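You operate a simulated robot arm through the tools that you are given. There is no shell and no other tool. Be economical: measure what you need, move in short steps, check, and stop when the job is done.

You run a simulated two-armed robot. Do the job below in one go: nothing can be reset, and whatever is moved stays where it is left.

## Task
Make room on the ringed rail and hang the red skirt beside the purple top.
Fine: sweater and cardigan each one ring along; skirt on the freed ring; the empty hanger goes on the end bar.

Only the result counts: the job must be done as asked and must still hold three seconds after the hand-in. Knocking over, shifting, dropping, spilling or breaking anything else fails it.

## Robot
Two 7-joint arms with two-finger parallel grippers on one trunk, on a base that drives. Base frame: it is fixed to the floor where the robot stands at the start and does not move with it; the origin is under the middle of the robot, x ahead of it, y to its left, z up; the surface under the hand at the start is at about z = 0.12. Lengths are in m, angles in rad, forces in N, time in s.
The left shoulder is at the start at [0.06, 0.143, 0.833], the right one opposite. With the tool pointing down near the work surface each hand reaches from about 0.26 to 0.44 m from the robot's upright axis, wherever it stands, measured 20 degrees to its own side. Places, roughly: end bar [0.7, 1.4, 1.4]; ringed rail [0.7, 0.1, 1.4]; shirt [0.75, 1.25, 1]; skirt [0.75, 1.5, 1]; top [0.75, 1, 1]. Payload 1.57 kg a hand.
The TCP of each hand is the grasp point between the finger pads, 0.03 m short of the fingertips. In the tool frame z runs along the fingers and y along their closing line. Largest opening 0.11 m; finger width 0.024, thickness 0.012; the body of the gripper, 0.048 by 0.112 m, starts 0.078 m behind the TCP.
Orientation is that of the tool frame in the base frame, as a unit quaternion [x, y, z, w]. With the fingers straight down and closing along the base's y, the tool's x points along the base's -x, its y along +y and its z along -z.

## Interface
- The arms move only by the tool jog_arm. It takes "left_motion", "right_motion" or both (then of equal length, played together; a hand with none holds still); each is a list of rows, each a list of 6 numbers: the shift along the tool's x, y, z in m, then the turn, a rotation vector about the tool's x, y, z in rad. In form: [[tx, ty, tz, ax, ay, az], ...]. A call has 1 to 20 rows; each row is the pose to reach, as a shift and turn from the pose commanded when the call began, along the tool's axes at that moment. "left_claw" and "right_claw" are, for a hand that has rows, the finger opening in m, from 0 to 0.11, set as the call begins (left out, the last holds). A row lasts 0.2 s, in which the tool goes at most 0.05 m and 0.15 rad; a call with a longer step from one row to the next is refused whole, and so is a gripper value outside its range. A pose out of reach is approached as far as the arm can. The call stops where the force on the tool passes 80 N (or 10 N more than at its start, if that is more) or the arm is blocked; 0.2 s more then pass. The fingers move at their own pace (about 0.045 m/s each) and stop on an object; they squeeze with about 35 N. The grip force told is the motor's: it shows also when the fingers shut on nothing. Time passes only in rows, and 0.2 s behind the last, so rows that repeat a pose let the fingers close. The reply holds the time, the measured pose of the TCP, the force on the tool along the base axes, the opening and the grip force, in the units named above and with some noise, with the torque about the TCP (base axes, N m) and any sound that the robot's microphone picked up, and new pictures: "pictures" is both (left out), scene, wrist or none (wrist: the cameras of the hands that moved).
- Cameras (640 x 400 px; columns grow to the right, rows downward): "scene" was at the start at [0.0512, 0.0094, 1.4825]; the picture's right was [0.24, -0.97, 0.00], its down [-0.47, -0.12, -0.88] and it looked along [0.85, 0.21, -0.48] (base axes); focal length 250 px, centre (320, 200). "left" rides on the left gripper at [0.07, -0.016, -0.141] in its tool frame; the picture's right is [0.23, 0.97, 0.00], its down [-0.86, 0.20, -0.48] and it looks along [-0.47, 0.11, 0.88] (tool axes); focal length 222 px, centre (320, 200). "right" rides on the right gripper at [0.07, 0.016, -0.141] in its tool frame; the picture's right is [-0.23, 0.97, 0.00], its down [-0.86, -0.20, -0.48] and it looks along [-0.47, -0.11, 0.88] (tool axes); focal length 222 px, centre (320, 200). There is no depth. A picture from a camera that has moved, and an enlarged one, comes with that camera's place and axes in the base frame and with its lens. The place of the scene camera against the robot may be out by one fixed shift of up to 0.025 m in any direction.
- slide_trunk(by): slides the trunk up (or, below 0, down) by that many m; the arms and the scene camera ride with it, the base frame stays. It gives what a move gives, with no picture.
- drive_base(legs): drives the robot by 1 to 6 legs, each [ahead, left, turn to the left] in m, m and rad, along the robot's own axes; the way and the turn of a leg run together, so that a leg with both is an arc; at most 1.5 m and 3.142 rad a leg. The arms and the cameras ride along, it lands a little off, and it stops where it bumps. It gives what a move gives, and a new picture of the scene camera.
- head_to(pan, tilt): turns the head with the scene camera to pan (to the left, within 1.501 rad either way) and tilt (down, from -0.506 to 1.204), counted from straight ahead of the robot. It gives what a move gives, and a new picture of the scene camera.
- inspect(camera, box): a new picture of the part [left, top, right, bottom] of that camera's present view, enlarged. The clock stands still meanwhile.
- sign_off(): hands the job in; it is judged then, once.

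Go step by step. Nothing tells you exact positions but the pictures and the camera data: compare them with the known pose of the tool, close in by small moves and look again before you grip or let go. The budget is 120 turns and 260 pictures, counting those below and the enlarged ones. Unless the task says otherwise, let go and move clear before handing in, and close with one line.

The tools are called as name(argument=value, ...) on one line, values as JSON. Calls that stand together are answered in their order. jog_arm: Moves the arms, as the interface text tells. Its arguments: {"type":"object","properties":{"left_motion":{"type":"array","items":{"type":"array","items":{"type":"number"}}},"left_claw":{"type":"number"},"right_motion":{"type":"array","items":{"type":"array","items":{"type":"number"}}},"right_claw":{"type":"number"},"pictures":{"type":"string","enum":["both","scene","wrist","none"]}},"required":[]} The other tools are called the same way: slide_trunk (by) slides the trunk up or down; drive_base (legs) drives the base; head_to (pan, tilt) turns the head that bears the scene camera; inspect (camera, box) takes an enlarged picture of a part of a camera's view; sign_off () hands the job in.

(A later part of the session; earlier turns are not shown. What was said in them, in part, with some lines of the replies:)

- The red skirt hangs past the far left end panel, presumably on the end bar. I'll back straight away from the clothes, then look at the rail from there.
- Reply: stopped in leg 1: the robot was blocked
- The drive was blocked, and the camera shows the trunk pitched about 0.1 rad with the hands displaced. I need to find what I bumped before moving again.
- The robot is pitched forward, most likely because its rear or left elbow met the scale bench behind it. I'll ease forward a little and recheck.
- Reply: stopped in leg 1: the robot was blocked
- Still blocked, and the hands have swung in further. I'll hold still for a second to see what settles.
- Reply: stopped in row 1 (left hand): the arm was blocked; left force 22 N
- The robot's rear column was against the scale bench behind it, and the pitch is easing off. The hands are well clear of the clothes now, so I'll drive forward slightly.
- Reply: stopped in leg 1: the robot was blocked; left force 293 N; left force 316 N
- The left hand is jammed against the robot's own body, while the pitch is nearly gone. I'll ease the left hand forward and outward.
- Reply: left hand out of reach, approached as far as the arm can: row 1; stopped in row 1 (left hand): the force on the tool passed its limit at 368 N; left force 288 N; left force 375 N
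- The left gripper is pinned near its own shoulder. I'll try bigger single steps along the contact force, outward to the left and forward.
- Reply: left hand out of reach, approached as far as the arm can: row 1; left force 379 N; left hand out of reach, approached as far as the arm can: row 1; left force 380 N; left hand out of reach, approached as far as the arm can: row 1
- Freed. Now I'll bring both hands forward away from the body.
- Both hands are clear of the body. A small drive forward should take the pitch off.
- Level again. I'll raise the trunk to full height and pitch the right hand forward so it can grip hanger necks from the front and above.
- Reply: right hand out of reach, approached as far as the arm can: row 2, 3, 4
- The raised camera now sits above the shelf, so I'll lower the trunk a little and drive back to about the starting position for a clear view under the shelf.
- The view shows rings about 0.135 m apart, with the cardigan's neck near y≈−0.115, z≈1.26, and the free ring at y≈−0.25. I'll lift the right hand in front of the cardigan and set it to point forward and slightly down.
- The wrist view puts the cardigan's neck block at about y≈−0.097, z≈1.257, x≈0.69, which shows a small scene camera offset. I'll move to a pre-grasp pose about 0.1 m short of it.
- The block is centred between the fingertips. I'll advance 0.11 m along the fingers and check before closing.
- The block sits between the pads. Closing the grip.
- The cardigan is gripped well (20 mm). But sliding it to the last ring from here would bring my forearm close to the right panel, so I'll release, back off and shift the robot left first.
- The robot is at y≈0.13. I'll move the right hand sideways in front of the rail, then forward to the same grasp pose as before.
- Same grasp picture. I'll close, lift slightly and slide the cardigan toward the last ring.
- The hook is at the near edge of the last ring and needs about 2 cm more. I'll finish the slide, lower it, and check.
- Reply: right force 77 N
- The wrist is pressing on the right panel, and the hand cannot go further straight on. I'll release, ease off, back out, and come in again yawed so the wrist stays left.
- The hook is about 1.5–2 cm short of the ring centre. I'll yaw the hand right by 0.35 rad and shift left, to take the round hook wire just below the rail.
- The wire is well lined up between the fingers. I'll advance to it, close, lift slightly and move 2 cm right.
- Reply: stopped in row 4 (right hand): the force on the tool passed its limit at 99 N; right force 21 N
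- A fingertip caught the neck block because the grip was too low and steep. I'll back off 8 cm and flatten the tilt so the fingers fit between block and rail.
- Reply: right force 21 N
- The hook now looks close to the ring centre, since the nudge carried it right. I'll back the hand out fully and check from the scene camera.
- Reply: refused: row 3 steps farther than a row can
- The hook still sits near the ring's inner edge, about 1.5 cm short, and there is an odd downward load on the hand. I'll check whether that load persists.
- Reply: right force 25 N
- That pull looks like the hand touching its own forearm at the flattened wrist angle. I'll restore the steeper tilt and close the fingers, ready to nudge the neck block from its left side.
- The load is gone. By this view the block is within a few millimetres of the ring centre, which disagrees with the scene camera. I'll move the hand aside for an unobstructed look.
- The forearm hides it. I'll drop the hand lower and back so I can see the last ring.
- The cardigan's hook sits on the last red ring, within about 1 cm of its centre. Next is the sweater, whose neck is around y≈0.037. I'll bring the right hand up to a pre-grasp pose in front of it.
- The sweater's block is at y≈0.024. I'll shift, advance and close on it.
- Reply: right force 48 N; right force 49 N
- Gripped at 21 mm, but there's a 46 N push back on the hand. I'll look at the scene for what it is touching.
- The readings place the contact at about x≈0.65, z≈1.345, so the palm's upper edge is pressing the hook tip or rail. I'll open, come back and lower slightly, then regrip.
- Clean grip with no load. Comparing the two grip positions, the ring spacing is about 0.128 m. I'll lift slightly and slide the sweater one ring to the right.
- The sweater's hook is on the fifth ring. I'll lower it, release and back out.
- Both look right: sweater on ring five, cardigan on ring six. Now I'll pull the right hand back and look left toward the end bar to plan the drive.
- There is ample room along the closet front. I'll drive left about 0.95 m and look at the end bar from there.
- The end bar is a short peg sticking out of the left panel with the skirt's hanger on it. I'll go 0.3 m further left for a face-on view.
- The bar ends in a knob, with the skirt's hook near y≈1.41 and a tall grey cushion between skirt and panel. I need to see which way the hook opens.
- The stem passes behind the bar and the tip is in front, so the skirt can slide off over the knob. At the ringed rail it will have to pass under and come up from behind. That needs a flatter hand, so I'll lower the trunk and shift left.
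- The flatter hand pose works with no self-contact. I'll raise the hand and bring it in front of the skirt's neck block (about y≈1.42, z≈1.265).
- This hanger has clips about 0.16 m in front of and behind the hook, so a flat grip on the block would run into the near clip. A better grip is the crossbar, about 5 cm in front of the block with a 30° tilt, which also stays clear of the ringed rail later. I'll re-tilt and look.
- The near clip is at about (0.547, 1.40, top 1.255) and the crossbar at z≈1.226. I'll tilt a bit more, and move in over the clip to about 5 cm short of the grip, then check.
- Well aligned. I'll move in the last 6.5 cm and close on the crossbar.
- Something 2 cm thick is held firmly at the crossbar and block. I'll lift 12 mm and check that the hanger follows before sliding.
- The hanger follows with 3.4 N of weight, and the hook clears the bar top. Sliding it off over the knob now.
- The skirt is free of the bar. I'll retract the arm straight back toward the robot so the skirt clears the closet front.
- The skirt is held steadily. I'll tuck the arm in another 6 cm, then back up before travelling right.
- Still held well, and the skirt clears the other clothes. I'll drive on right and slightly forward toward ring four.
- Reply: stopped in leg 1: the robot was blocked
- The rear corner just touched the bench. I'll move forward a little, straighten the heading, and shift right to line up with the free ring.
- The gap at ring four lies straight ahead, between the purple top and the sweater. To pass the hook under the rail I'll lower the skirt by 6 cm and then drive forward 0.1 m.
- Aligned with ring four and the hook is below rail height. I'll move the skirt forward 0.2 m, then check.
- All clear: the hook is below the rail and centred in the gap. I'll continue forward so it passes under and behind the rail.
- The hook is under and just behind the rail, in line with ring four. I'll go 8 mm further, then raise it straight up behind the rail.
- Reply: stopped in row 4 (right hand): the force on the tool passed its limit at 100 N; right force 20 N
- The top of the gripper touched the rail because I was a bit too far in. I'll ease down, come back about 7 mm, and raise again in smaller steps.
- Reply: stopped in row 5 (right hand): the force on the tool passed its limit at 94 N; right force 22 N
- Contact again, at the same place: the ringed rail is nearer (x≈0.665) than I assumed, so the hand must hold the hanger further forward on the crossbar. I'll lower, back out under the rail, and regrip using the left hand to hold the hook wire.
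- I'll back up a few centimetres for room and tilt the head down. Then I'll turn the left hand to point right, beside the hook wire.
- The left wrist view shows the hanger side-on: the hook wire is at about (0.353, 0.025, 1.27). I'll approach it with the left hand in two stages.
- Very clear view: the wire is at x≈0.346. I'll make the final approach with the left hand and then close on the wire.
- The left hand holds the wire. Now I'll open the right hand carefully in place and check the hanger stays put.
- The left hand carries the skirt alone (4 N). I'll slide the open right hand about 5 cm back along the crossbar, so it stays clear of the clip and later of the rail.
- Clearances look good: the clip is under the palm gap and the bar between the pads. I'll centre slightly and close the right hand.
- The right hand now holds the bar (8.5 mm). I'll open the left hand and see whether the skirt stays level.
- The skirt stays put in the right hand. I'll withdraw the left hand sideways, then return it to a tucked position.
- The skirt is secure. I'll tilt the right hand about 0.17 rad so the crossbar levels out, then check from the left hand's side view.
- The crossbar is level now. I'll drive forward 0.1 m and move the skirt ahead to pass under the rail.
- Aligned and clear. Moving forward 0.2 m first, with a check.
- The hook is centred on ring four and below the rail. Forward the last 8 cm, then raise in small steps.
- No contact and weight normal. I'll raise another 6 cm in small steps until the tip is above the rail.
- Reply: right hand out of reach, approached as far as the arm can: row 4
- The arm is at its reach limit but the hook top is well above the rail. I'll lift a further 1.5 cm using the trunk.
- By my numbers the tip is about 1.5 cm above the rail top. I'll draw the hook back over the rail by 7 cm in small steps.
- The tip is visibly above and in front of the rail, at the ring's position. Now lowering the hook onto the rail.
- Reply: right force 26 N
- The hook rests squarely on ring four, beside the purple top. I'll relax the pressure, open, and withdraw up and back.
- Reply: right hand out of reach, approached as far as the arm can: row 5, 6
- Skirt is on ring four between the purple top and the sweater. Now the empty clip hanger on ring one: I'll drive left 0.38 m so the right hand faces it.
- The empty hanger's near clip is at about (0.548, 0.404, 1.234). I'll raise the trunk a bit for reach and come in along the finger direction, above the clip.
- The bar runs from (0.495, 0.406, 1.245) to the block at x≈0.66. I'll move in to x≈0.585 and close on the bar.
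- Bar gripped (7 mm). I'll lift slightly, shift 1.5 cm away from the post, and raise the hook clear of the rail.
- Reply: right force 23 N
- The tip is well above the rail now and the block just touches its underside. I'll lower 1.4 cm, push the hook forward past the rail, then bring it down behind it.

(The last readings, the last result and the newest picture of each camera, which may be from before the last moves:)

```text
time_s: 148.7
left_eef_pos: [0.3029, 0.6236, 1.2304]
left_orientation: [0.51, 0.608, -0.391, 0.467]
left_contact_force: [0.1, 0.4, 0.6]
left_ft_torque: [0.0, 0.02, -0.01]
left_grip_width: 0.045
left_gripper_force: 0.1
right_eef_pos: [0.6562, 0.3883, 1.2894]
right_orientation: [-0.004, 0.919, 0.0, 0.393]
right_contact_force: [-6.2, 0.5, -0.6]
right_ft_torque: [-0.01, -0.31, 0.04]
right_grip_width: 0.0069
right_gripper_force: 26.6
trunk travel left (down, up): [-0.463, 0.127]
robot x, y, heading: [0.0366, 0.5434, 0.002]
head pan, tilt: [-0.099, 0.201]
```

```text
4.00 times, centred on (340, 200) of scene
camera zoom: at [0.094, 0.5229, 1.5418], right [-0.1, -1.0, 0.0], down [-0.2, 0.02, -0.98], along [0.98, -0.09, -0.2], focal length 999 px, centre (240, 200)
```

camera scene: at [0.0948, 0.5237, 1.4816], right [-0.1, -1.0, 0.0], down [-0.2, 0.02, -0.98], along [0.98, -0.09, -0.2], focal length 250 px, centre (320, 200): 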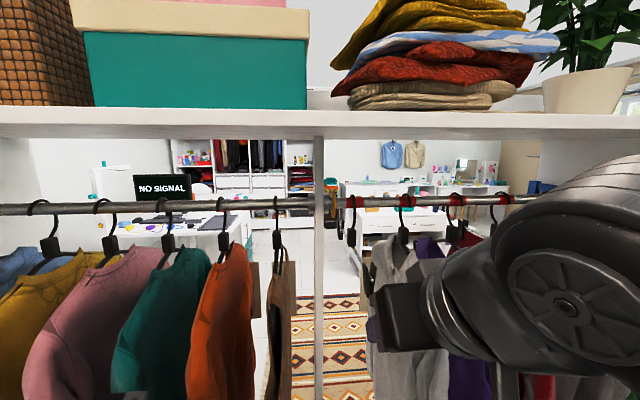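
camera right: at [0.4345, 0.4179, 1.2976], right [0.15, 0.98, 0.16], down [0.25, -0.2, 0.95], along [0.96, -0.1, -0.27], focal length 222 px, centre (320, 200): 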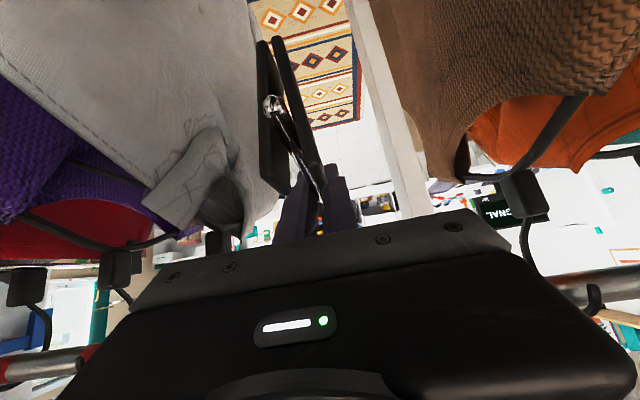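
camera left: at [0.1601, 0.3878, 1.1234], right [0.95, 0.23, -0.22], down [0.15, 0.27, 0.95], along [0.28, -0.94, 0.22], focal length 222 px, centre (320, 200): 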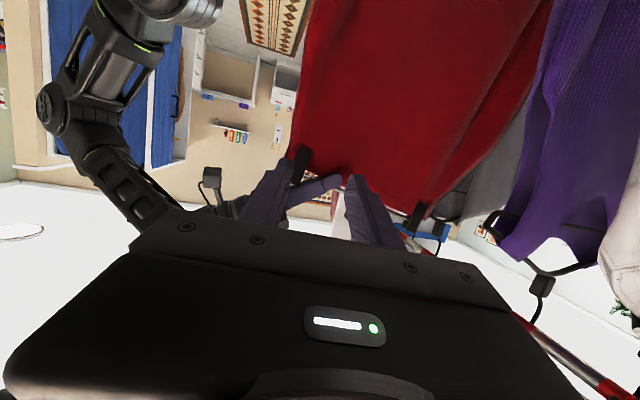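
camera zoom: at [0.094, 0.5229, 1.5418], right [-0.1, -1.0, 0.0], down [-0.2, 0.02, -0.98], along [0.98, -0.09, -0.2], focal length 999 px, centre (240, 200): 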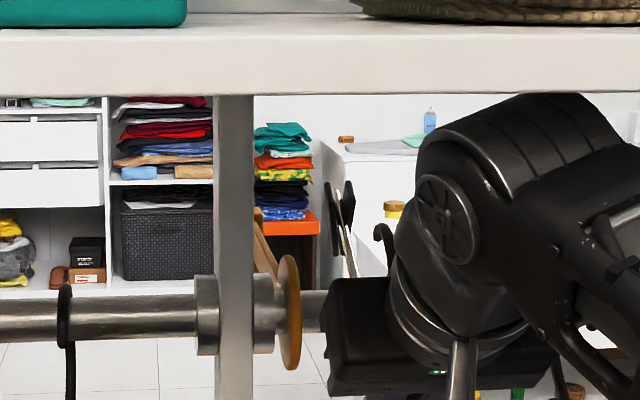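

The bar rotated in my grip because the block caught the rail's underside, so the hanger is pitched. I'll undo carefully: lower 2.5 cm, draw back so the hook sits over the rail, and look.

jog_arm(right_motion=[[0.009, 0, 0.0087, 0, 0, 0], [0.018, 0, 0.0173, 0, 0, 0], [0.0284, 0, 0.0065, 0, 0, 0], [0.0388, 0, -0.0043, 0, 0, 0], [0.0492, 0, -0.0151, 0, 0, 0], [0.0492, 0, -0.0151, 0, 0, 0]], pictures="none")

inspect(camera="scene", box=[260, 150, 420, 250])

inspect(camera="right", box=[160, 40, 480, 240])

```text
time_s: 150.1
left_eef_pos: [0.3029, 0.6224, 1.2301]
left_orientation: [0.509, 0.609, -0.391, 0.467]
left_contact_force: [0.4, -0.7, -0.7]
left_ft_torque: [0.0, 0.01, 0.0]
left_grip_width: 0.045
left_gripper_force: 0.0
right_eef_pos: [0.6106, 0.3866, 1.2615]
right_orientation: [-0.005, 0.92, 0.001, 0.391]
right_contact_force: [0.5, -0.6, 0.5]
right_ft_torque: [0.0, 0.04, 0.0]
right_grip_width: 0.007
right_gripper_force: 26.7
trunk travel left (down, up): [-0.463, 0.127]
robot x, y, heading: [0.0367, 0.545, 0.001]
head pan, tilt: [-0.099, 0.201]
```

```text
4.00 times, centred on (340, 200) of scene
camera zoom: at [0.0954, 0.5229, 1.5415], right [-0.1, -1.0, 0.0], down [-0.2, 0.02, -0.98], along [0.98, -0.09, -0.2], focal length 999 px, centre (240, 200)
```

zoom: 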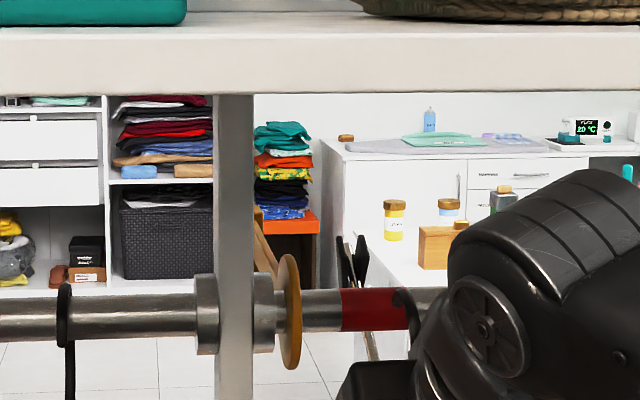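

```text
2.00 times, centred on (320, 140) of right
camera zoom: at [0.4604, 0.4017, 1.3112], right [0.15, 0.98, 0.16], down [0.25, -0.2, 0.95], along [0.96, -0.1, -0.27], focal length 444 px, centre (320, 320)
```

zoom: 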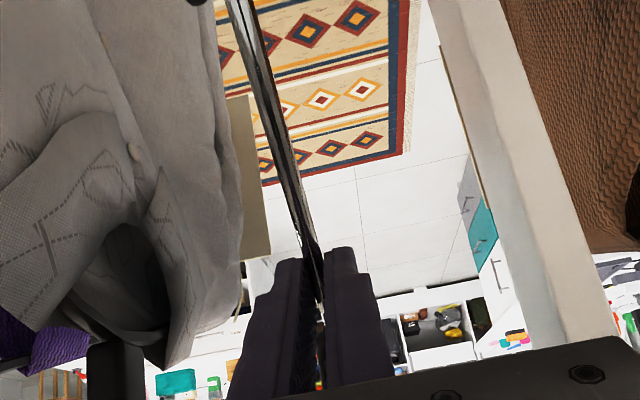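

I can't judge the hanger's attitude from here. The left hand's camera should see it side-on.

inspect(camera="left", box=[200, 80, 640, 355])

```text
1.45 times, centred on (420, 218) of left
camera zoom: at [0.2603, 0.7726, 1.1997], right [0.95, 0.23, -0.22], down [0.15, 0.27, 0.95], along [0.28, -0.93, 0.22], focal length 323 px, centre (174, 174)
```

zoom: 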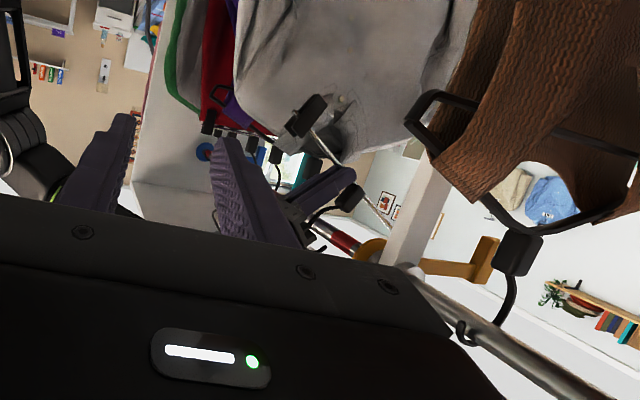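

inspect(camera="left", box=[370, 140, 500, 260])

```text
3.33 times, centred on (435, 200) of left
camera zoom: at [0.2603, 0.7726, 1.1997], right [0.95, 0.23, -0.22], down [0.15, 0.27, 0.95], along [0.28, -0.93, 0.22], focal length 740 px, centre (-63, 200)
```

zoom: 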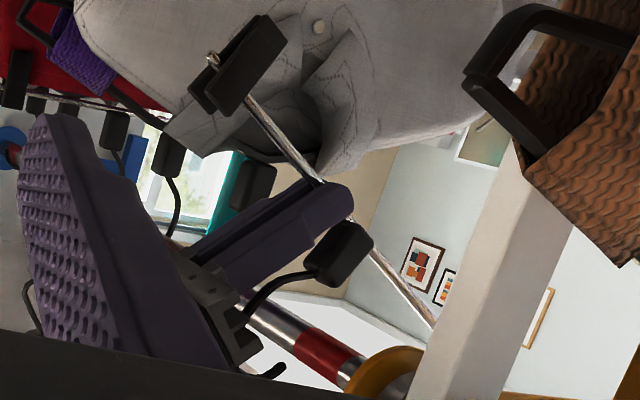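

The side view explains it: this hanger's hook opens the other way (stem in front, tip behind), so it's already off the rail and free in front, pitched about 30°. I'll draw it out along its own bar direction, down and back.

jog_arm(right_motion=[[0.0385, 0, -0.0103, 0, 0, 0], [0.077, 0, -0.0205, 0, 0, 0], [0.1155, 0, -0.0308, 0, 0, 0], [0.154, 0, -0.041, 0, 0, 0], [0.182, 0, -0.07, 0, 0, 0], [0.21, 0, -0.099, 0, 0, 0], [0.224, 0, -0.113, 0, 0, 0], [0.224, 0, -0.113, 0, 0, 0]], pictures="scene")

inspect(camera="left", box=[200, 60, 520, 260])

```text
time_s: 151.9
left_eef_pos: [0.3039, 0.6228, 1.2302]
left_orientation: [0.509, 0.608, -0.391, 0.467]
left_contact_force: [0.4, -0.6, -0.8]
left_ft_torque: [-0.03, -0.04, 0.01]
left_grip_width: 0.0449
left_gripper_force: 0.1
right_eef_pos: [0.3748, 0.3861, 1.1795]
right_orientation: [-0.005, 0.92, 0.001, 0.392]
right_contact_force: [0.2, -0.5, -0.6]
right_ft_torque: [0.0, 0.05, -0.02]
right_grip_width: 0.0069
right_gripper_force: 26.8
trunk travel left (down, up): [-0.463, 0.127]
robot x, y, heading: [0.0422, 0.5405, 0.006]
head pan, tilt: [-0.099, 0.201]
camera scene: at [0.095, 0.5229, 1.5416], right [-0.1, -1.0, 0.0], down [-0.2, 0.02, -0.98], along [0.98, -0.09, -0.2], focal length 250 px, centre (320, 200)
```

scene: 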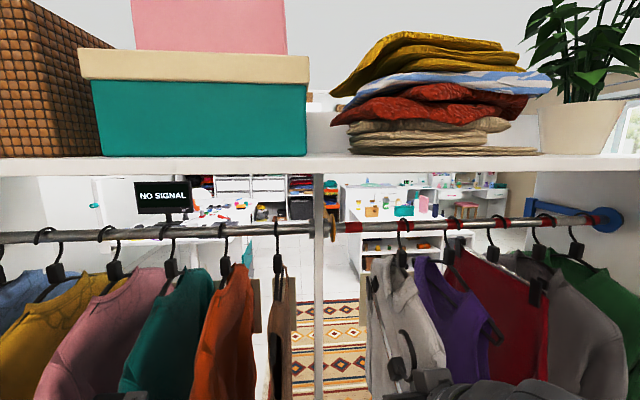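

```text
2.00 times, centred on (360, 160) of left
camera zoom: at [0.26, 0.7726, 1.1998], right [0.95, 0.23, -0.22], down [0.15, 0.27, 0.95], along [0.28, -0.93, 0.22], focal length 444 px, centre (240, 280)
```

zoom: 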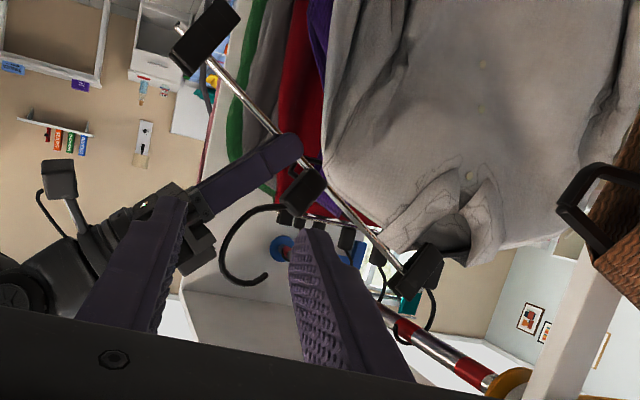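

The empty hanger is off and ring one is free. I'll tuck the hand in slightly and carry it back and left to the end bar.

jog_arm(right_motion=[[0.017, 0, -0.018, 0, 0.09, 0], [0.035, 0, -0.036, 0, 0.18, 0], [0.035, 0, -0.036, 0, 0.26, 0], [0.035, 0, -0.036, 0, 0.26, 0]], pictures="none")

drive_base(legs=[[-0.13, 0, 0], [0, 0.4, 0], [-0.08, 0.64, 0]])

```text
time_s: 152.9
left_eef_pos: [0.304, 0.6244, 1.2296]
left_orientation: [0.51, 0.608, -0.391, 0.466]
left_contact_force: [0.6, -0.1, 0.8]
left_ft_torque: [0.01, 0.02, -0.01]
left_grip_width: 0.0449
left_gripper_force: 0.0
right_eef_pos: [0.3243, 0.3852, 1.1811]
right_orientation: [-0.005, 0.963, 0.001, 0.268]
right_contact_force: [-0.2, -0.2, -0.8]
right_ft_torque: [0.01, 0.07, -0.01]
right_grip_width: 0.0068
right_gripper_force: 26.4
trunk travel left (down, up): [-0.463, 0.127]
robot x, y, heading: [0.0377, 0.5443, 0.002]
head pan, tilt: [-0.099, 0.201]
```

```text
time_s: 159.4
left_eef_pos: [0.0867, 1.6611, 1.2293]
left_orientation: [0.506, 0.611, -0.388, 0.469]
left_contact_force: [0.6, 0.8, -0.8]
left_ft_torque: [0.05, -0.01, -0.04]
left_grip_width: 0.0449
left_gripper_force: 0.0
right_eef_pos: [0.1111, 1.4232, 1.1826]
right_orientation: [-0.01, 0.963, 0.001, 0.269]
right_contact_force: [0.5, 0.7, -0.3]
right_ft_torque: [-0.01, 0.0, -0.03]
right_grip_width: 0.0068
right_gripper_force: 26.3
trunk travel left (down, up): [-0.463, 0.127]
robot x, y, heading: [-0.1732, 1.5798, 0.012]
head pan, tilt: [-0.099, 0.201]
camera scene: at [-0.1214, 1.5587, 1.5416], right [-0.09, -1.0, 0.0], down [-0.2, 0.02, -0.98], along [0.98, -0.08, -0.2], focal length 250 px, centre (320, 200)
```

scene: 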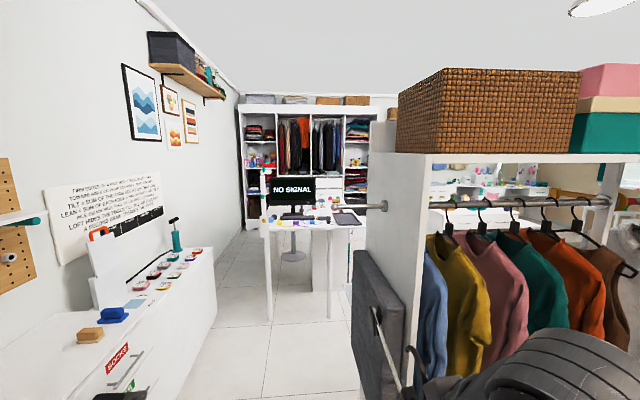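

Back at the end bar. I'll shift the hand left beyond the knob line, then drive forward to the earlier working distance.

jog_arm(right_motion=[[0, 0.04, 0, 0, 0, 0], [0, 0.08, 0, 0, 0, 0], [0, 0.12, 0, 0, 0, 0], [0, 0.135, 0, 0, 0, 0], [0, 0.135, 0, 0, 0, 0]], pictures="none")

drive_base(legs=[[0.15, 0, -0.012]])

inspect(camera="left", box=[160, 20, 640, 320])

```text
time_s: 160.6
left_eef_pos: [0.0855, 1.6619, 1.2299]
left_orientation: [0.506, 0.611, -0.388, 0.469]
left_contact_force: [0.4, 0.2, -0.1]
left_ft_torque: [0.0, 0.0, 0.01]
left_grip_width: 0.0449
left_gripper_force: 0.2
right_eef_pos: [0.1084, 1.5576, 1.1839]
right_orientation: [-0.01, 0.963, 0.002, 0.269]
right_contact_force: [-0.4, -0.5, -1.4]
right_ft_torque: [0.0, 0.04, 0.0]
right_grip_width: 0.0069
right_gripper_force: 26.2
trunk travel left (down, up): [-0.463, 0.127]
robot x, y, heading: [-0.1753, 1.5752, 0.016]
head pan, tilt: [-0.099, 0.201]
```

```text
time_s: 162.0
left_eef_pos: [0.2385, 1.6575, 1.2294]
left_orientation: [0.51, 0.608, -0.392, 0.466]
left_contact_force: [-0.5, 0.5, -0.1]
left_ft_torque: [-0.02, -0.01, -0.03]
left_grip_width: 0.0454
left_gripper_force: 0.0
right_eef_pos: [0.2594, 1.5537, 1.1814]
right_orientation: [-0.004, 0.963, 0.0, 0.268]
right_contact_force: [1.3, -1.3, -2.2]
right_ft_torque: [-0.01, 0.08, -0.01]
right_grip_width: 0.0069
right_gripper_force: 26.1
trunk travel left (down, up): [-0.463, 0.127]
robot x, y, heading: [-0.0297, 1.5778, -0.004]
head pan, tilt: [-0.099, 0.201]
camera scene: at [0.0297, 1.5582, 1.5415], right [-0.1, -0.99, 0.0], down [-0.2, 0.02, -0.98], along [0.97, -0.1, -0.2], focal length 250 px, centre (320, 200)
```

scene: 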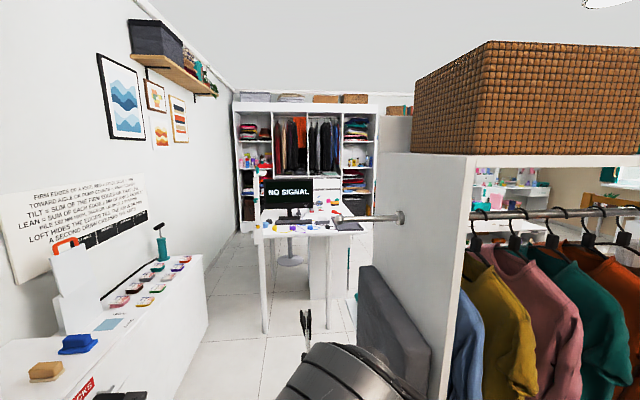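

```text
1.33 times, centred on (400, 170) of left
camera zoom: at [0.1952, 1.8073, 1.1996], right [0.95, 0.23, -0.22], down [0.16, 0.27, 0.95], along [0.27, -0.94, 0.22], focal length 296 px, centre (213, 240)
```

zoom: 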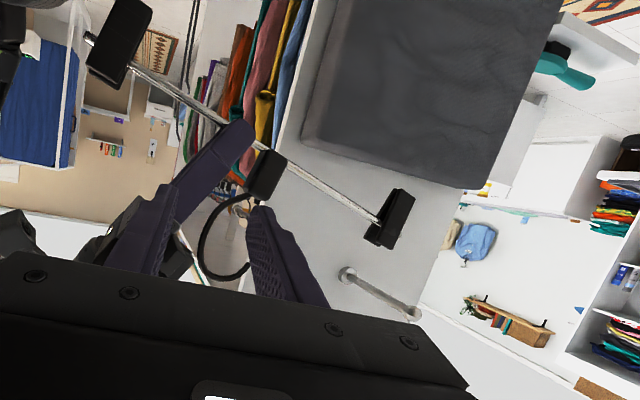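

The left camera shows hanger and end bar together: knob at about (0.663, 1.455, 1.353). I'll bring the hanger forward and up, beyond the knob end at y≈1.55.

jog_arm(right_motion=[[-0.04, 0, 0.0141, 0, 0, 0], [-0.079, 0, 0.0283, 0, 0, 0], [-0.119, 0, 0.0424, 0, 0, 0], [-0.1585, 0, 0.0565, 0, 0, 0], [-0.198, 0, 0.0706, 0, 0, 0], [-0.238, -0.001, 0.0848, 0, 0, 0], [-0.277, -0.001, 0.0989, 0, 0, 0], [-0.317, -0.002, 0.113, 0, 0, 0], [-0.317, -0.002, 0.113, 0, 0, 0]], pictures="none")

inspect(camera="left", box=[320, 60, 640, 260])

inspect(camera="scene", box=[280, 150, 440, 250])

```text
time_s: 164.0
left_eef_pos: [0.2363, 1.6576, 1.2302]
left_orientation: [0.51, 0.608, -0.391, 0.467]
left_contact_force: [-0.8, 0.5, -0.1]
left_ft_torque: [0.02, -0.01, 0.04]
left_grip_width: 0.0451
left_gripper_force: 0.0
right_eef_pos: [0.5809, 1.5475, 1.2344]
right_orientation: [-0.005, 0.961, 0.001, 0.276]
right_contact_force: [-0.4, -0.3, -2.4]
right_ft_torque: [0.01, 0.04, 0.0]
right_grip_width: 0.007
right_gripper_force: 26.0
right hand out of reach, approached as far as the arm can: row 8, 9
trunk travel left (down, up): [-0.463, 0.127]
robot x, y, heading: [-0.029, 1.5811, 0.003]
head pan, tilt: [-0.099, 0.201]
```

```text
2.00 times, centred on (480, 160) of left
camera zoom: at [0.1931, 1.8072, 1.2], right [0.95, 0.23, -0.22], down [0.15, 0.27, 0.95], along [0.27, -0.94, 0.22], focal length 444 px, centre (0, 280)
```

zoom: 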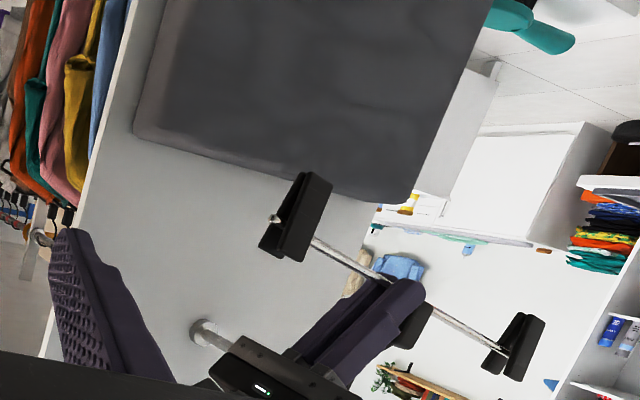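

```text
4.00 times, centred on (360, 200) of scene
camera zoom: at [0.027, 1.558, 1.5417], right [-0.1, -0.99, 0.0], down [-0.2, 0.02, -0.98], along [0.98, -0.1, -0.2], focal length 999 px, centre (160, 200)
```

zoom: 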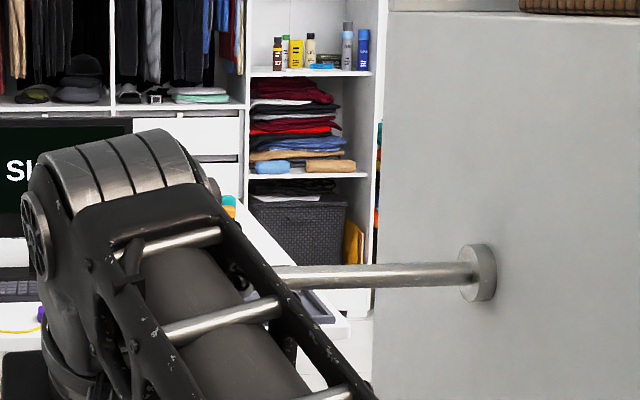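

The arm is at its reach limit, so I'll close the gap with a 6 cm drive and a 1.5 cm trunk lift, then check alignment.

drive_base(legs=[[0.06, 0, 0]])

slide_trunk(by=0.015)

inspect(camera="left", box=[380, 120, 620, 270])

```text
time_s: 164.9
left_eef_pos: [0.2977, 1.6581, 1.2292]
left_orientation: [0.51, 0.607, -0.393, 0.466]
left_contact_force: [1.5, -0.2, 0.4]
left_ft_torque: [0.01, 0.01, -0.04]
left_grip_width: 0.0449
left_gripper_force: 0.0
right_eef_pos: [0.6432, 1.5471, 1.2325]
right_orientation: [-0.004, 0.962, 0.001, 0.274]
right_contact_force: [0.1, 0.1, -1.2]
right_ft_torque: [0.02, 0.06, 0.0]
right_grip_width: 0.007
right_gripper_force: 26.4
trunk travel left (down, up): [-0.463, 0.127]
robot x, y, heading: [0.0334, 1.5806, 0.004]
head pan, tilt: [-0.099, 0.201]
camera scene: at [0.0898, 1.558, 1.5415], right [-0.1, -0.99, 0.0], down [-0.2, 0.02, -0.98], along [0.97, -0.1, -0.2], focal length 250 px, centre (320, 200)
```

scene: 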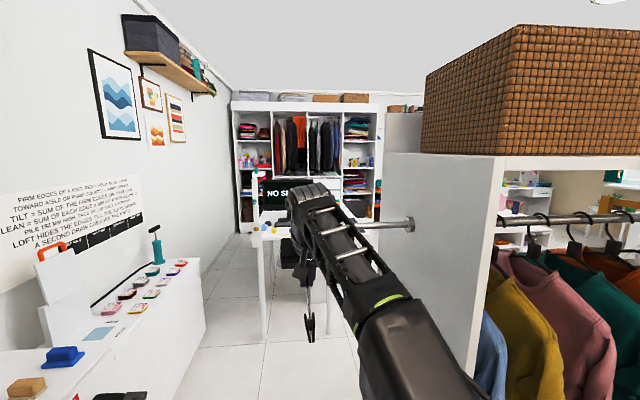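

```text
time_s: 165.6
left_eef_pos: [0.2965, 1.6577, 1.2448]
left_orientation: [0.511, 0.607, -0.392, 0.465]
left_contact_force: [0.6, -0.1, 0.1]
left_ft_torque: [0.05, -0.03, -0.02]
left_grip_width: 0.0453
left_gripper_force: 0.1
right_eef_pos: [0.6406, 1.5472, 1.247]
right_orientation: [-0.004, 0.961, 0.0, 0.275]
right_contact_force: [0.6, 0.4, -0.5]
right_ft_torque: [0.03, 0.01, 0.02]
right_grip_width: 0.0071
right_gripper_force: 26.6
trunk travel left (down, up): [-0.478, 0.112]
robot x, y, heading: [0.03, 1.5787, -0.004]
head pan, tilt: [-0.099, 0.201]
```

```text
2.67 times, centred on (500, 195) of left
camera zoom: at [0.254, 1.8072, 1.2148], right [0.95, 0.22, -0.22], down [0.16, 0.27, 0.95], along [0.27, -0.94, 0.22], focal length 592 px, centre (-160, 213)
```

zoom: 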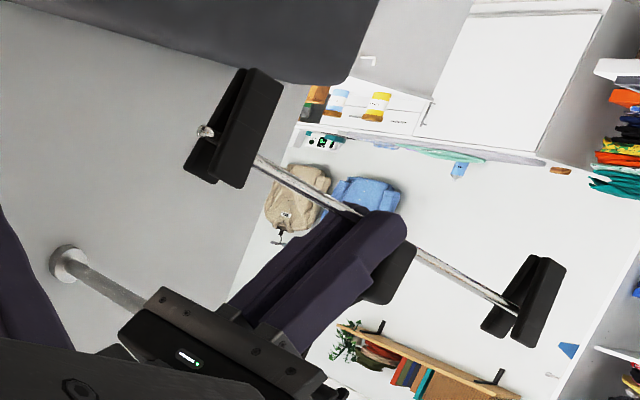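

The hook is hidden behind the left hand itself. I'll raise the left hand and turn it for a clear side view of hook and knob.

jog_arm(left_motion=[[-0.033, 0.003, -0.03, -0.113, 0, -0.03], [-0.067, 0.007, -0.059, -0.226, 0, -0.061], [-0.1, 0.01, -0.088, -0.338, 0, -0.091], [-0.1, 0.01, -0.088, -0.338, 0, -0.091]], pictures="wrist")

```text
time_s: 166.6
left_eef_pos: [0.2963, 1.7172, 1.3639]
left_orientation: [0.396, 0.687, -0.304, 0.527]
left_contact_force: [-0.3, 0.6, -0.2]
left_ft_torque: [-0.01, 0.01, -0.01]
left_grip_width: 0.0449
left_gripper_force: 0.1
right_eef_pos: [0.6419, 1.5479, 1.2469]
right_orientation: [-0.004, 0.961, -0.001, 0.275]
right_contact_force: [0.2, -0.2, -0.7]
right_ft_torque: [-0.01, 0.03, 0.01]
right_grip_width: 0.0072
right_gripper_force: 26.4
trunk travel left (down, up): [-0.478, 0.112]
robot x, y, heading: [0.032, 1.5787, -0.005]
head pan, tilt: [-0.099, 0.201]
camera left: at [0.205, 1.8426, 1.3342], right [0.81, 0.54, -0.22], down [0.05, 0.31, 0.95], along [0.58, -0.78, 0.22], focal length 222 px, centre (320, 200)
```

left: 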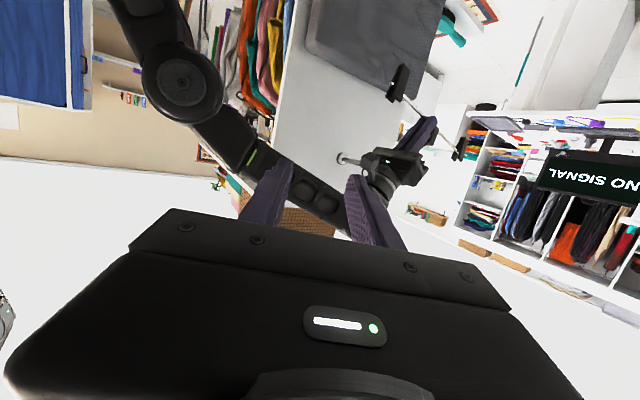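

inspect(camera="left", box=[330, 110, 470, 200])

```text
4.44 times, centred on (400, 155) of left
camera zoom: at [0.205, 1.8426, 1.3342], right [0.81, 0.54, -0.22], down [0.05, 0.31, 0.95], along [0.58, -0.78, 0.22], focal length 987 px, centre (-36, 400)
```

zoom: 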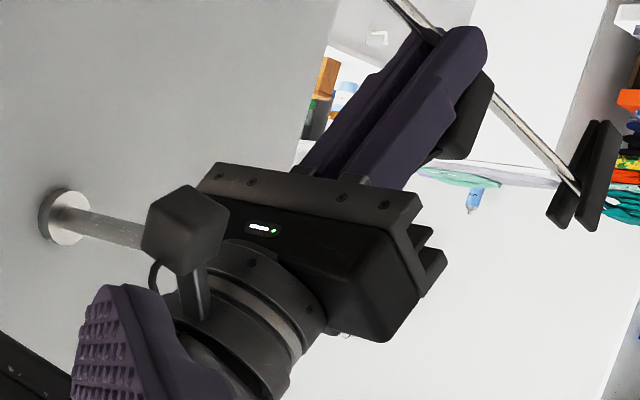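

The view is blocked by the gripper, but the numbers agree: bar at z≈1.353, with room between hook tip and block. I'll raise 2 cm with the trunk so the knob passes mid-opening, then slide right slowly while watching the force.

slide_trunk(by=0.021)

jog_arm(right_motion=[[0, -0.02, 0, 0, 0, 0], [0, -0.04, 0, 0, 0, 0], [0, -0.06, 0, 0, 0, 0], [0, -0.08, 0, 0, 0, 0], [0, -0.08, 0, 0, 0, 0]], pictures="none")

inspect(camera="left", box=[300, 100, 440, 200])

inspect(camera="scene", box=[280, 170, 440, 270])

```text
time_s: 167.2
left_eef_pos: [0.2966, 1.7171, 1.3848]
left_orientation: [0.397, 0.687, -0.305, 0.527]
left_contact_force: [0.3, -0.3, -0.3]
left_ft_torque: [-0.01, 0.02, -0.02]
left_grip_width: 0.0452
left_gripper_force: 0.0
right_eef_pos: [0.6421, 1.5467, 1.2668]
right_orientation: [-0.004, 0.962, 0.001, 0.275]
right_contact_force: [0.1, -1.1, -0.4]
right_ft_torque: [0.0, 0.04, -0.04]
right_grip_width: 0.0068
right_gripper_force: 26.6
trunk travel left (down, up): [-0.499, 0.091]
robot x, y, heading: [0.0343, 1.5804, -0.001]
head pan, tilt: [-0.099, 0.201]
```

```text
time_s: 168.4
left_eef_pos: [0.2966, 1.7177, 1.3852]
left_orientation: [0.397, 0.687, -0.304, 0.526]
left_contact_force: [0.4, 0.5, -0.1]
left_ft_torque: [-0.01, -0.02, 0.01]
left_grip_width: 0.045
left_gripper_force: 0.1
right_eef_pos: [0.642, 1.4674, 1.2673]
right_orientation: [-0.004, 0.961, 0.001, 0.275]
right_contact_force: [-0.6, 0.1, 0.9]
right_ft_torque: [-0.02, 0.06, 0.0]
right_grip_width: 0.0068
right_gripper_force: 26.4
trunk travel left (down, up): [-0.499, 0.091]
robot x, y, heading: [0.0286, 1.583, -0.001]
head pan, tilt: [-0.099, 0.201]
```

```text
4.00 times, centred on (370, 150) of left
camera zoom: at [0.205, 1.8427, 1.3549], right [0.81, 0.54, -0.22], down [0.05, 0.31, 0.95], along [0.58, -0.79, 0.22], focal length 888 px, centre (120, 400)
```

zoom: 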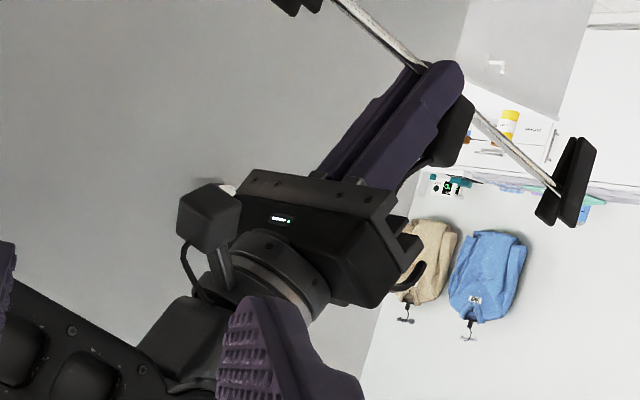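

```text
4.00 times, centred on (360, 220) of scene
camera zoom: at [0.088, 1.5583, 1.5776], right [-0.1, -0.99, 0.0], down [-0.2, 0.02, -0.98], along [0.97, -0.1, -0.2], focal length 999 px, centre (160, 120)
```

zoom: 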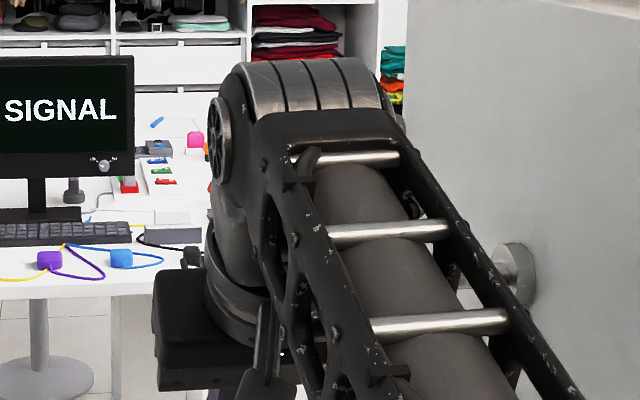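

No contact, and the tip appears behind the bar line at the right height. Continuing the slide to y≈1.41.

jog_arm(right_motion=[[0, -0.014, 0, 0, 0, 0], [0, -0.028, 0, 0, 0, 0], [0, -0.042, 0, 0, 0, 0], [0, -0.056, 0, 0, 0, 0], [0, -0.056, 0, 0, 0, 0]], pictures="none")

inspect(camera="left", box=[300, 100, 440, 200])

inspect(camera="scene", box=[320, 170, 480, 270])

```text
time_s: 169.7
left_eef_pos: [0.2973, 1.7172, 1.3847]
left_orientation: [0.397, 0.687, -0.305, 0.527]
left_contact_force: [0.3, 0.0, 0.5]
left_ft_torque: [-0.01, -0.01, -0.02]
left_grip_width: 0.045
left_gripper_force: 0.0
right_eef_pos: [0.6438, 1.412, 1.2697]
right_orientation: [-0.003, 0.962, 0.0, 0.275]
right_contact_force: [0.2, -1.0, 0.5]
right_ft_torque: [-0.01, 0.05, -0.03]
right_grip_width: 0.0067
right_gripper_force: 26.0
trunk travel left (down, up): [-0.499, 0.091]
robot x, y, heading: [0.0344, 1.5779, -0.002]
head pan, tilt: [-0.099, 0.201]
```

```text
4.00 times, centred on (370, 150) of left
camera zoom: at [0.2049, 1.8427, 1.3549], right [0.81, 0.54, -0.22], down [0.05, 0.31, 0.95], along [0.58, -0.79, 0.22], focal length 888 px, centre (120, 400)
```

zoom: 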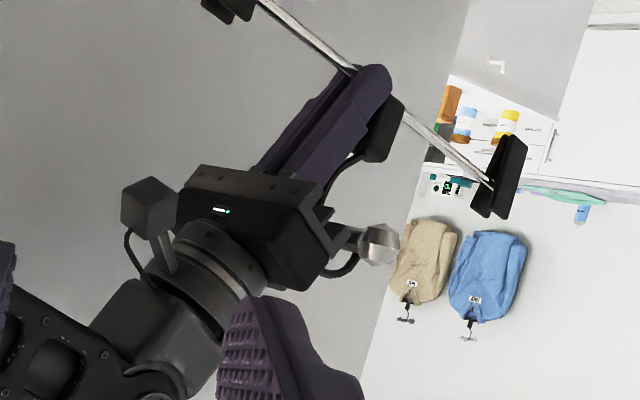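

```text
4.00 times, centred on (400, 220) of scene
camera zoom: at [0.0879, 1.5582, 1.5776], right [-0.1, -0.99, 0.0], down [-0.2, 0.02, -0.98], along [0.97, -0.1, -0.2], focal length 999 px, centre (0, 120)
```

zoom: 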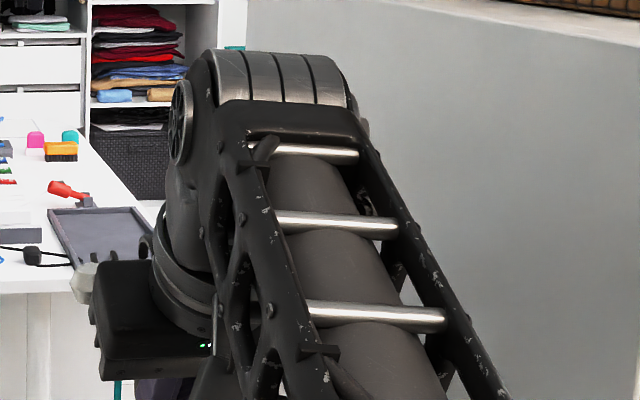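

inspect(camera="left", box=[365, 130, 405, 175])

```text
8.89 times, centred on (385, 152) of left
camera zoom: at [0.2049, 1.8427, 1.3549], right [0.81, 0.54, -0.22], down [0.05, 0.31, 0.95], along [0.58, -0.79, 0.22], focal length 1974 px, centre (-258, 622)
```

zoom: 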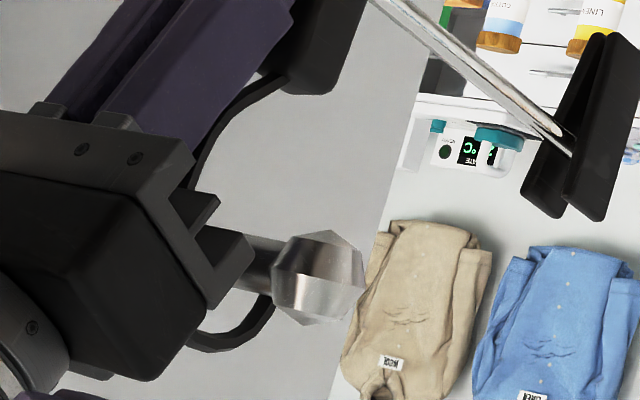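

The bar is clearly enclosed by the hook with about 1 cm of clearance to the arch. I'll lower it onto the bar with the trunk.

slide_trunk(by=-0.012)

inspect(camera="left", box=[355, 120, 405, 175])

```text
time_s: 170.2
left_eef_pos: [0.2954, 1.7171, 1.3735]
left_orientation: [0.398, 0.687, -0.306, 0.526]
left_contact_force: [-0.1, 0.5, 0.4]
left_ft_torque: [0.03, -0.02, 0.02]
left_grip_width: 0.045
left_gripper_force: 0.1
right_eef_pos: [0.6444, 1.4114, 1.2577]
right_orientation: [-0.004, 0.962, 0.0, 0.275]
right_contact_force: [0.2, 0.0, -1.0]
right_ft_torque: [-0.01, 0.08, 0.0]
right_grip_width: 0.0068
right_gripper_force: 26.8
trunk travel left (down, up): [-0.487, 0.103]
robot x, y, heading: [0.0345, 1.5801, -0.004]
head pan, tilt: [-0.099, 0.201]
```

```text
7.27 times, centred on (380, 148) of left
camera zoom: at [0.2048, 1.8424, 1.3429], right [0.81, 0.54, -0.22], down [0.05, 0.31, 0.95], along [0.58, -0.79, 0.22], focal length 1615 px, centre (-116, 582)
```

zoom: 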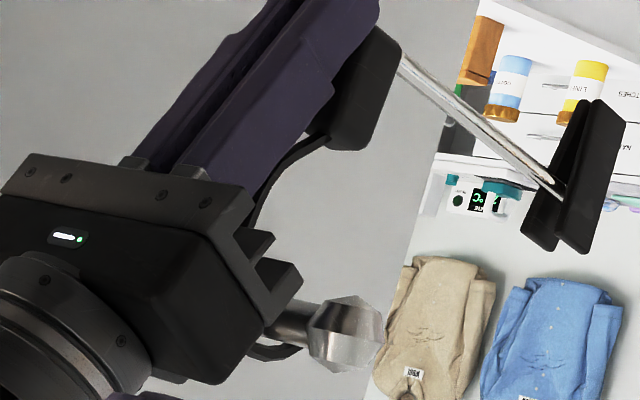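

Nearly seated. Another 4 mm down, then I'll open the fingers.

slide_trunk(by=-0.004)

jog_arm(right_motion=[[0, 0, 0, 0, 0, 0], [0, 0, 0, 0, 0, 0], [0, 0, 0, 0, 0, 0], [0, 0, 0, 0, 0, 0], [0, 0, 0, 0, 0, 0]], right_claw=0.05, pictures="none")

inspect(camera="left", box=[320, 90, 440, 180])

```text
time_s: 170.8
left_eef_pos: [0.2965, 1.7177, 1.3692]
left_orientation: [0.397, 0.687, -0.304, 0.527]
left_contact_force: [0.8, 0.8, -0.2]
left_ft_torque: [0.02, 0.0, -0.02]
left_grip_width: 0.045
left_gripper_force: 0.1
right_eef_pos: [0.6445, 1.4129, 1.2555]
right_orientation: [-0.004, 0.961, 0.001, 0.278]
right_contact_force: [0.2, 0.4, 14.6]
right_ft_torque: [0.03, -0.04, -0.04]
right_grip_width: 0.0068
right_gripper_force: 26.4
trunk travel left (down, up): [-0.483, 0.107]
robot x, y, heading: [0.0292, 1.5814, -0.001]
head pan, tilt: [-0.099, 0.201]
```

```text
time_s: 172.0
left_eef_pos: [0.2968, 1.7168, 1.3688]
left_orientation: [0.398, 0.687, -0.306, 0.526]
left_contact_force: [0.4, 0.1, 0.4]
left_ft_torque: [0.04, 0.03, -0.01]
left_grip_width: 0.0451
left_gripper_force: 0.0
right_eef_pos: [0.6445, 1.4117, 1.2541]
right_orientation: [-0.003, 0.962, 0.001, 0.274]
right_contact_force: [-0.2, -0.8, 0.9]
right_ft_torque: [-0.01, -0.02, -0.04]
right_grip_width: 0.0505
right_gripper_force: 0.0
trunk travel left (down, up): [-0.483, 0.107]
robot x, y, heading: [0.0336, 1.5814, -0.007]
head pan, tilt: [-0.099, 0.201]
```

```text
4.44 times, centred on (380, 135) of left
camera zoom: at [0.2048, 1.8425, 1.3389], right [0.81, 0.54, -0.22], down [0.05, 0.31, 0.95], along [0.58, -0.79, 0.22], focal length 987 px, centre (53, 489)
```

zoom: 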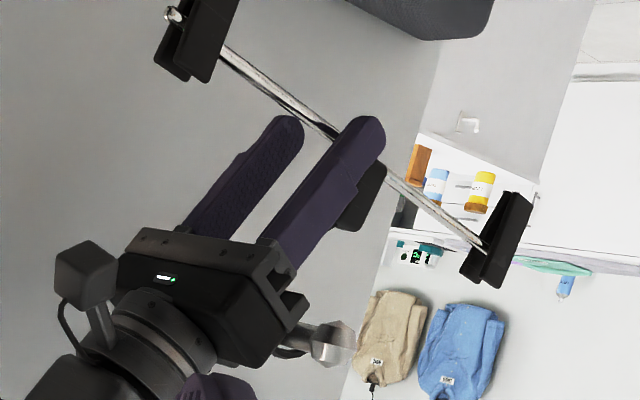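

Contact confirmed it seated (14.6 N), and the hanger now hangs free on the bar. I'll withdraw the right hand back and up, clear of the clip.

jog_arm(right_motion=[[0.0127, 0, -0.008, 0, 0, 0], [0.0254, 0, -0.0159, 0, 0, 0], [0.0254, 0, -0.05, 0, 0, 0], [0.0254, 0, -0.085, 0, 0, 0], [0.0254, 0, -0.12, 0, 0, 0], [0.06, 0, -0.142, 0, 0, 0], [0.1, 0, -0.167, 0, 0, 0], [0.14, 0, -0.192, 0, 0, 0], [0.18, 0, -0.217, 0, 0, 0], [0.18, 0, -0.217, 0, 0, 0]], pictures="scene")

inspect(camera="left", box=[280, 60, 440, 180])

```text
time_s: 174.1
left_eef_pos: [0.2978, 1.7162, 1.3698]
left_orientation: [0.397, 0.687, -0.305, 0.527]
left_contact_force: [-2.1, 0.2, -0.5]
left_ft_torque: [0.04, 0.0, 0.12]
left_grip_width: 0.045
left_gripper_force: 0.0
right_eef_pos: [0.4971, 1.4045, 1.3117]
right_orientation: [0.006, 0.95, 0.0, 0.311]
right_contact_force: [45.9, -3.8, 20.7]
right_ft_torque: [0.47, -1.6, -1.38]
right_grip_width: 0.0477
right_gripper_force: 0.0
right hand out of reach, approached as far as the arm can: row 4, 5, 6, 7, 8, 9, 10
trunk travel left (down, up): [-0.483, 0.107]
robot x, y, heading: [0.0344, 1.5768, -0.001]
head pan, tilt: [-0.099, 0.201]
stopped in row 10 (right hand): the force on the tool passed its limit at 92 N (the readings are from after the stop); the commanded pose is now the measured one
camera scene: at [0.0906, 1.5565, 1.5618], right [-0.1, -1.0, 0.0], down [-0.2, 0.02, -0.98], along [0.97, -0.1, -0.2], focal length 250 px, centre (320, 200)
```

scene: 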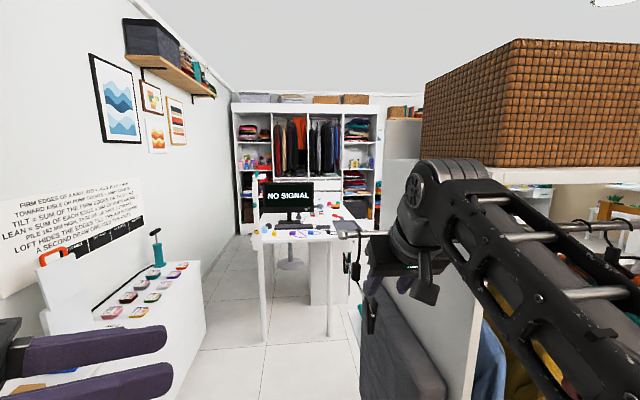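

```text
3.33 times, centred on (360, 120) of left
camera zoom: at [0.2066, 1.8417, 1.3395], right [0.81, 0.54, -0.22], down [0.05, 0.31, 0.95], along [0.58, -0.78, 0.22], focal length 740 px, centre (187, 467)
```

zoom: 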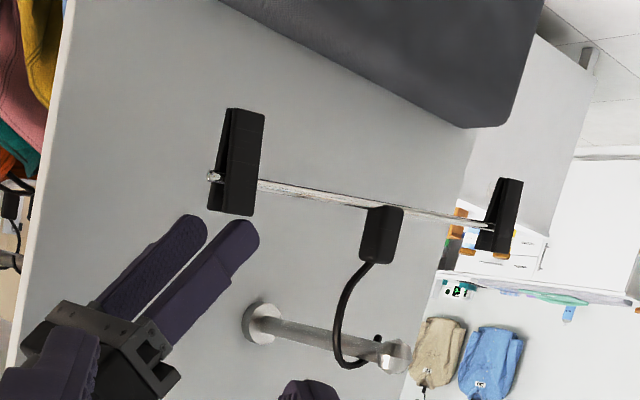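

The hanger hangs properly on the end bar. The retreating hand reached a joint limit and shows a contact load, so I'll relieve it by lifting slightly and flattening the wrist.

jog_arm(right_motion=[[-0.013, 0, -0.009, 0, -0.05, 0], [-0.026, 0, -0.018, 0, -0.12, 0], [-0.026, 0, -0.018, 0, -0.2, 0], [-0.026, 0, -0.018, 0, -0.2, 0]], pictures="none")

inspect(camera="left", box=[280, 60, 440, 180])

```text
time_s: 175.1
left_eef_pos: [0.2978, 1.718, 1.3694]
left_orientation: [0.397, 0.687, -0.305, 0.526]
left_contact_force: [-0.4, 0.9, 0.0]
left_ft_torque: [0.01, -0.01, 0.01]
left_grip_width: 0.045
left_gripper_force: 0.0
right_eef_pos: [0.5016, 1.4063, 1.3368]
right_orientation: [0.003, 0.919, -0.001, 0.394]
right_contact_force: [0.4, 0.4, 1.5]
right_ft_torque: [0.01, 0.04, -0.01]
right_grip_width: 0.0501
right_gripper_force: 0.0
trunk travel left (down, up): [-0.483, 0.107]
robot x, y, heading: [0.0351, 1.5812, -0.003]
head pan, tilt: [-0.099, 0.201]
```

```text
3.33 times, centred on (360, 120) of left
camera zoom: at [0.2063, 1.8432, 1.3388], right [0.81, 0.54, -0.22], down [0.05, 0.31, 0.95], along [0.58, -0.78, 0.22], focal length 740 px, centre (187, 467)
```

zoom: 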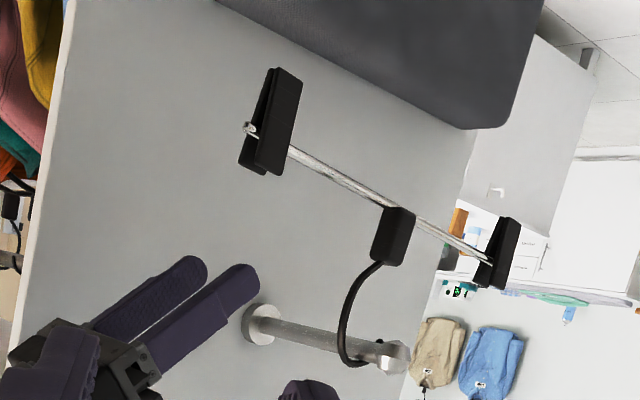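

Released cleanly; the hanger hangs freely. I'll back the robot away and check the end bar and then the ringed rail once more.

drive_base(legs=[[-0.25, 0, 0]])

head_to(pan=-0.15, tilt=0.3)

inspect(camera="scene", box=[240, 130, 400, 230])

```text
time_s: 176.9
left_eef_pos: [0.0562, 1.7181, 1.3689]
left_orientation: [0.396, 0.688, -0.304, 0.527]
left_contact_force: [0.3, 0.8, -0.6]
left_ft_torque: [-0.02, 0.0, 0.0]
left_grip_width: 0.0449
left_gripper_force: 0.0
right_eef_pos: [0.261, 1.4075, 1.3373]
right_orientation: [0.003, 0.919, 0.0, 0.394]
right_contact_force: [-0.2, 0.6, 0.6]
right_ft_torque: [0.01, -0.03, 0.0]
right_grip_width: 0.0502
right_gripper_force: 0.1
trunk travel left (down, up): [-0.483, 0.107]
robot x, y, heading: [-0.207, 1.5796, 0.004]
head pan, tilt: [-0.099, 0.201]
camera scene: at [-0.1526, 1.5582, 1.5617], right [-0.1, -1.0, 0.0], down [-0.2, 0.02, -0.98], along [0.98, -0.1, -0.2], focal length 250 px, centre (320, 200)
```

scene: 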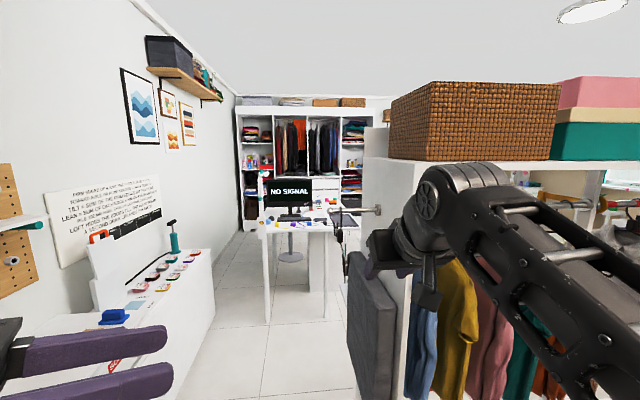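

```text
time_s: 177.6
left_eef_pos: [0.0568, 1.7186, 1.3683]
left_orientation: [0.396, 0.688, -0.304, 0.527]
left_contact_force: [-0.4, -0.1, -0.2]
left_ft_torque: [0.02, 0.0, -0.01]
left_grip_width: 0.0449
left_gripper_force: 0.1
right_eef_pos: [0.2618, 1.4077, 1.336]
right_orientation: [0.003, 0.919, 0.0, 0.393]
right_contact_force: [-1.5, 0.6, 0.6]
right_ft_torque: [0.02, -0.03, 0.02]
right_grip_width: 0.0499
right_gripper_force: 0.1
trunk travel left (down, up): [-0.483, 0.107]
robot x, y, heading: [-0.205, 1.5801, 0.001]
head pan, tilt: [-0.15, 0.3]
camera scene: at [-0.1516, 1.5535, 1.5524], right [-0.15, -0.99, 0.0], down [-0.29, 0.04, -0.96], along [0.94, -0.14, -0.3], focal length 250 px, centre (320, 200)
```

scene: 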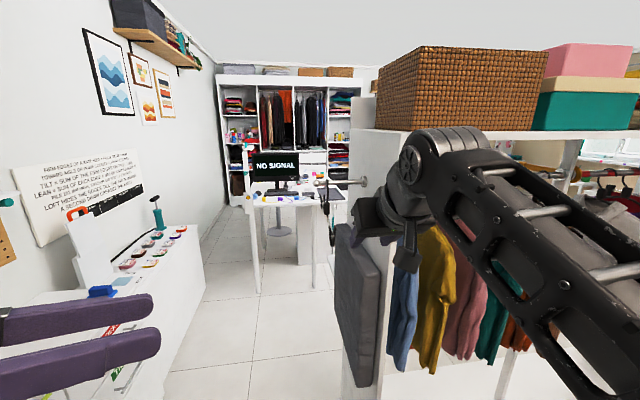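

```text
4.00 times, centred on (320, 180) of scene
camera zoom: at [-0.1516, 1.5535, 1.5524], right [-0.15, -0.99, 0.0], down [-0.29, 0.04, -0.96], along [0.94, -0.14, -0.3], focal length 999 px, centre (320, 280)
```

zoom: 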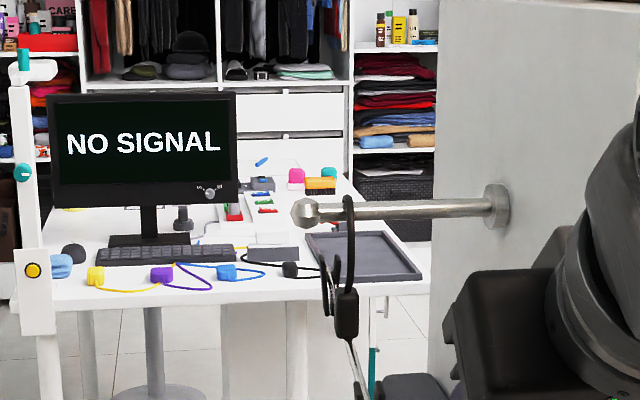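

The empty hanger hangs on the end bar. My last view of the ringed rail showed the purple top, skirt, sweater and cardigan each on their own ring, and both hands are clear, so I'm handing in.

sign_off()

```text
The job is handed in.
```

I handed the job in: the red skirt hangs beside the purple top on the freed ring, sweater and cardigan are each one ring along (cardigan about 1 cm off its ring's centre), and the empty hanger is on the end bar, tilted. Early on, the robot backed into the scale bench behind it; I saw nothing moved, but I didn't check the bench closely.
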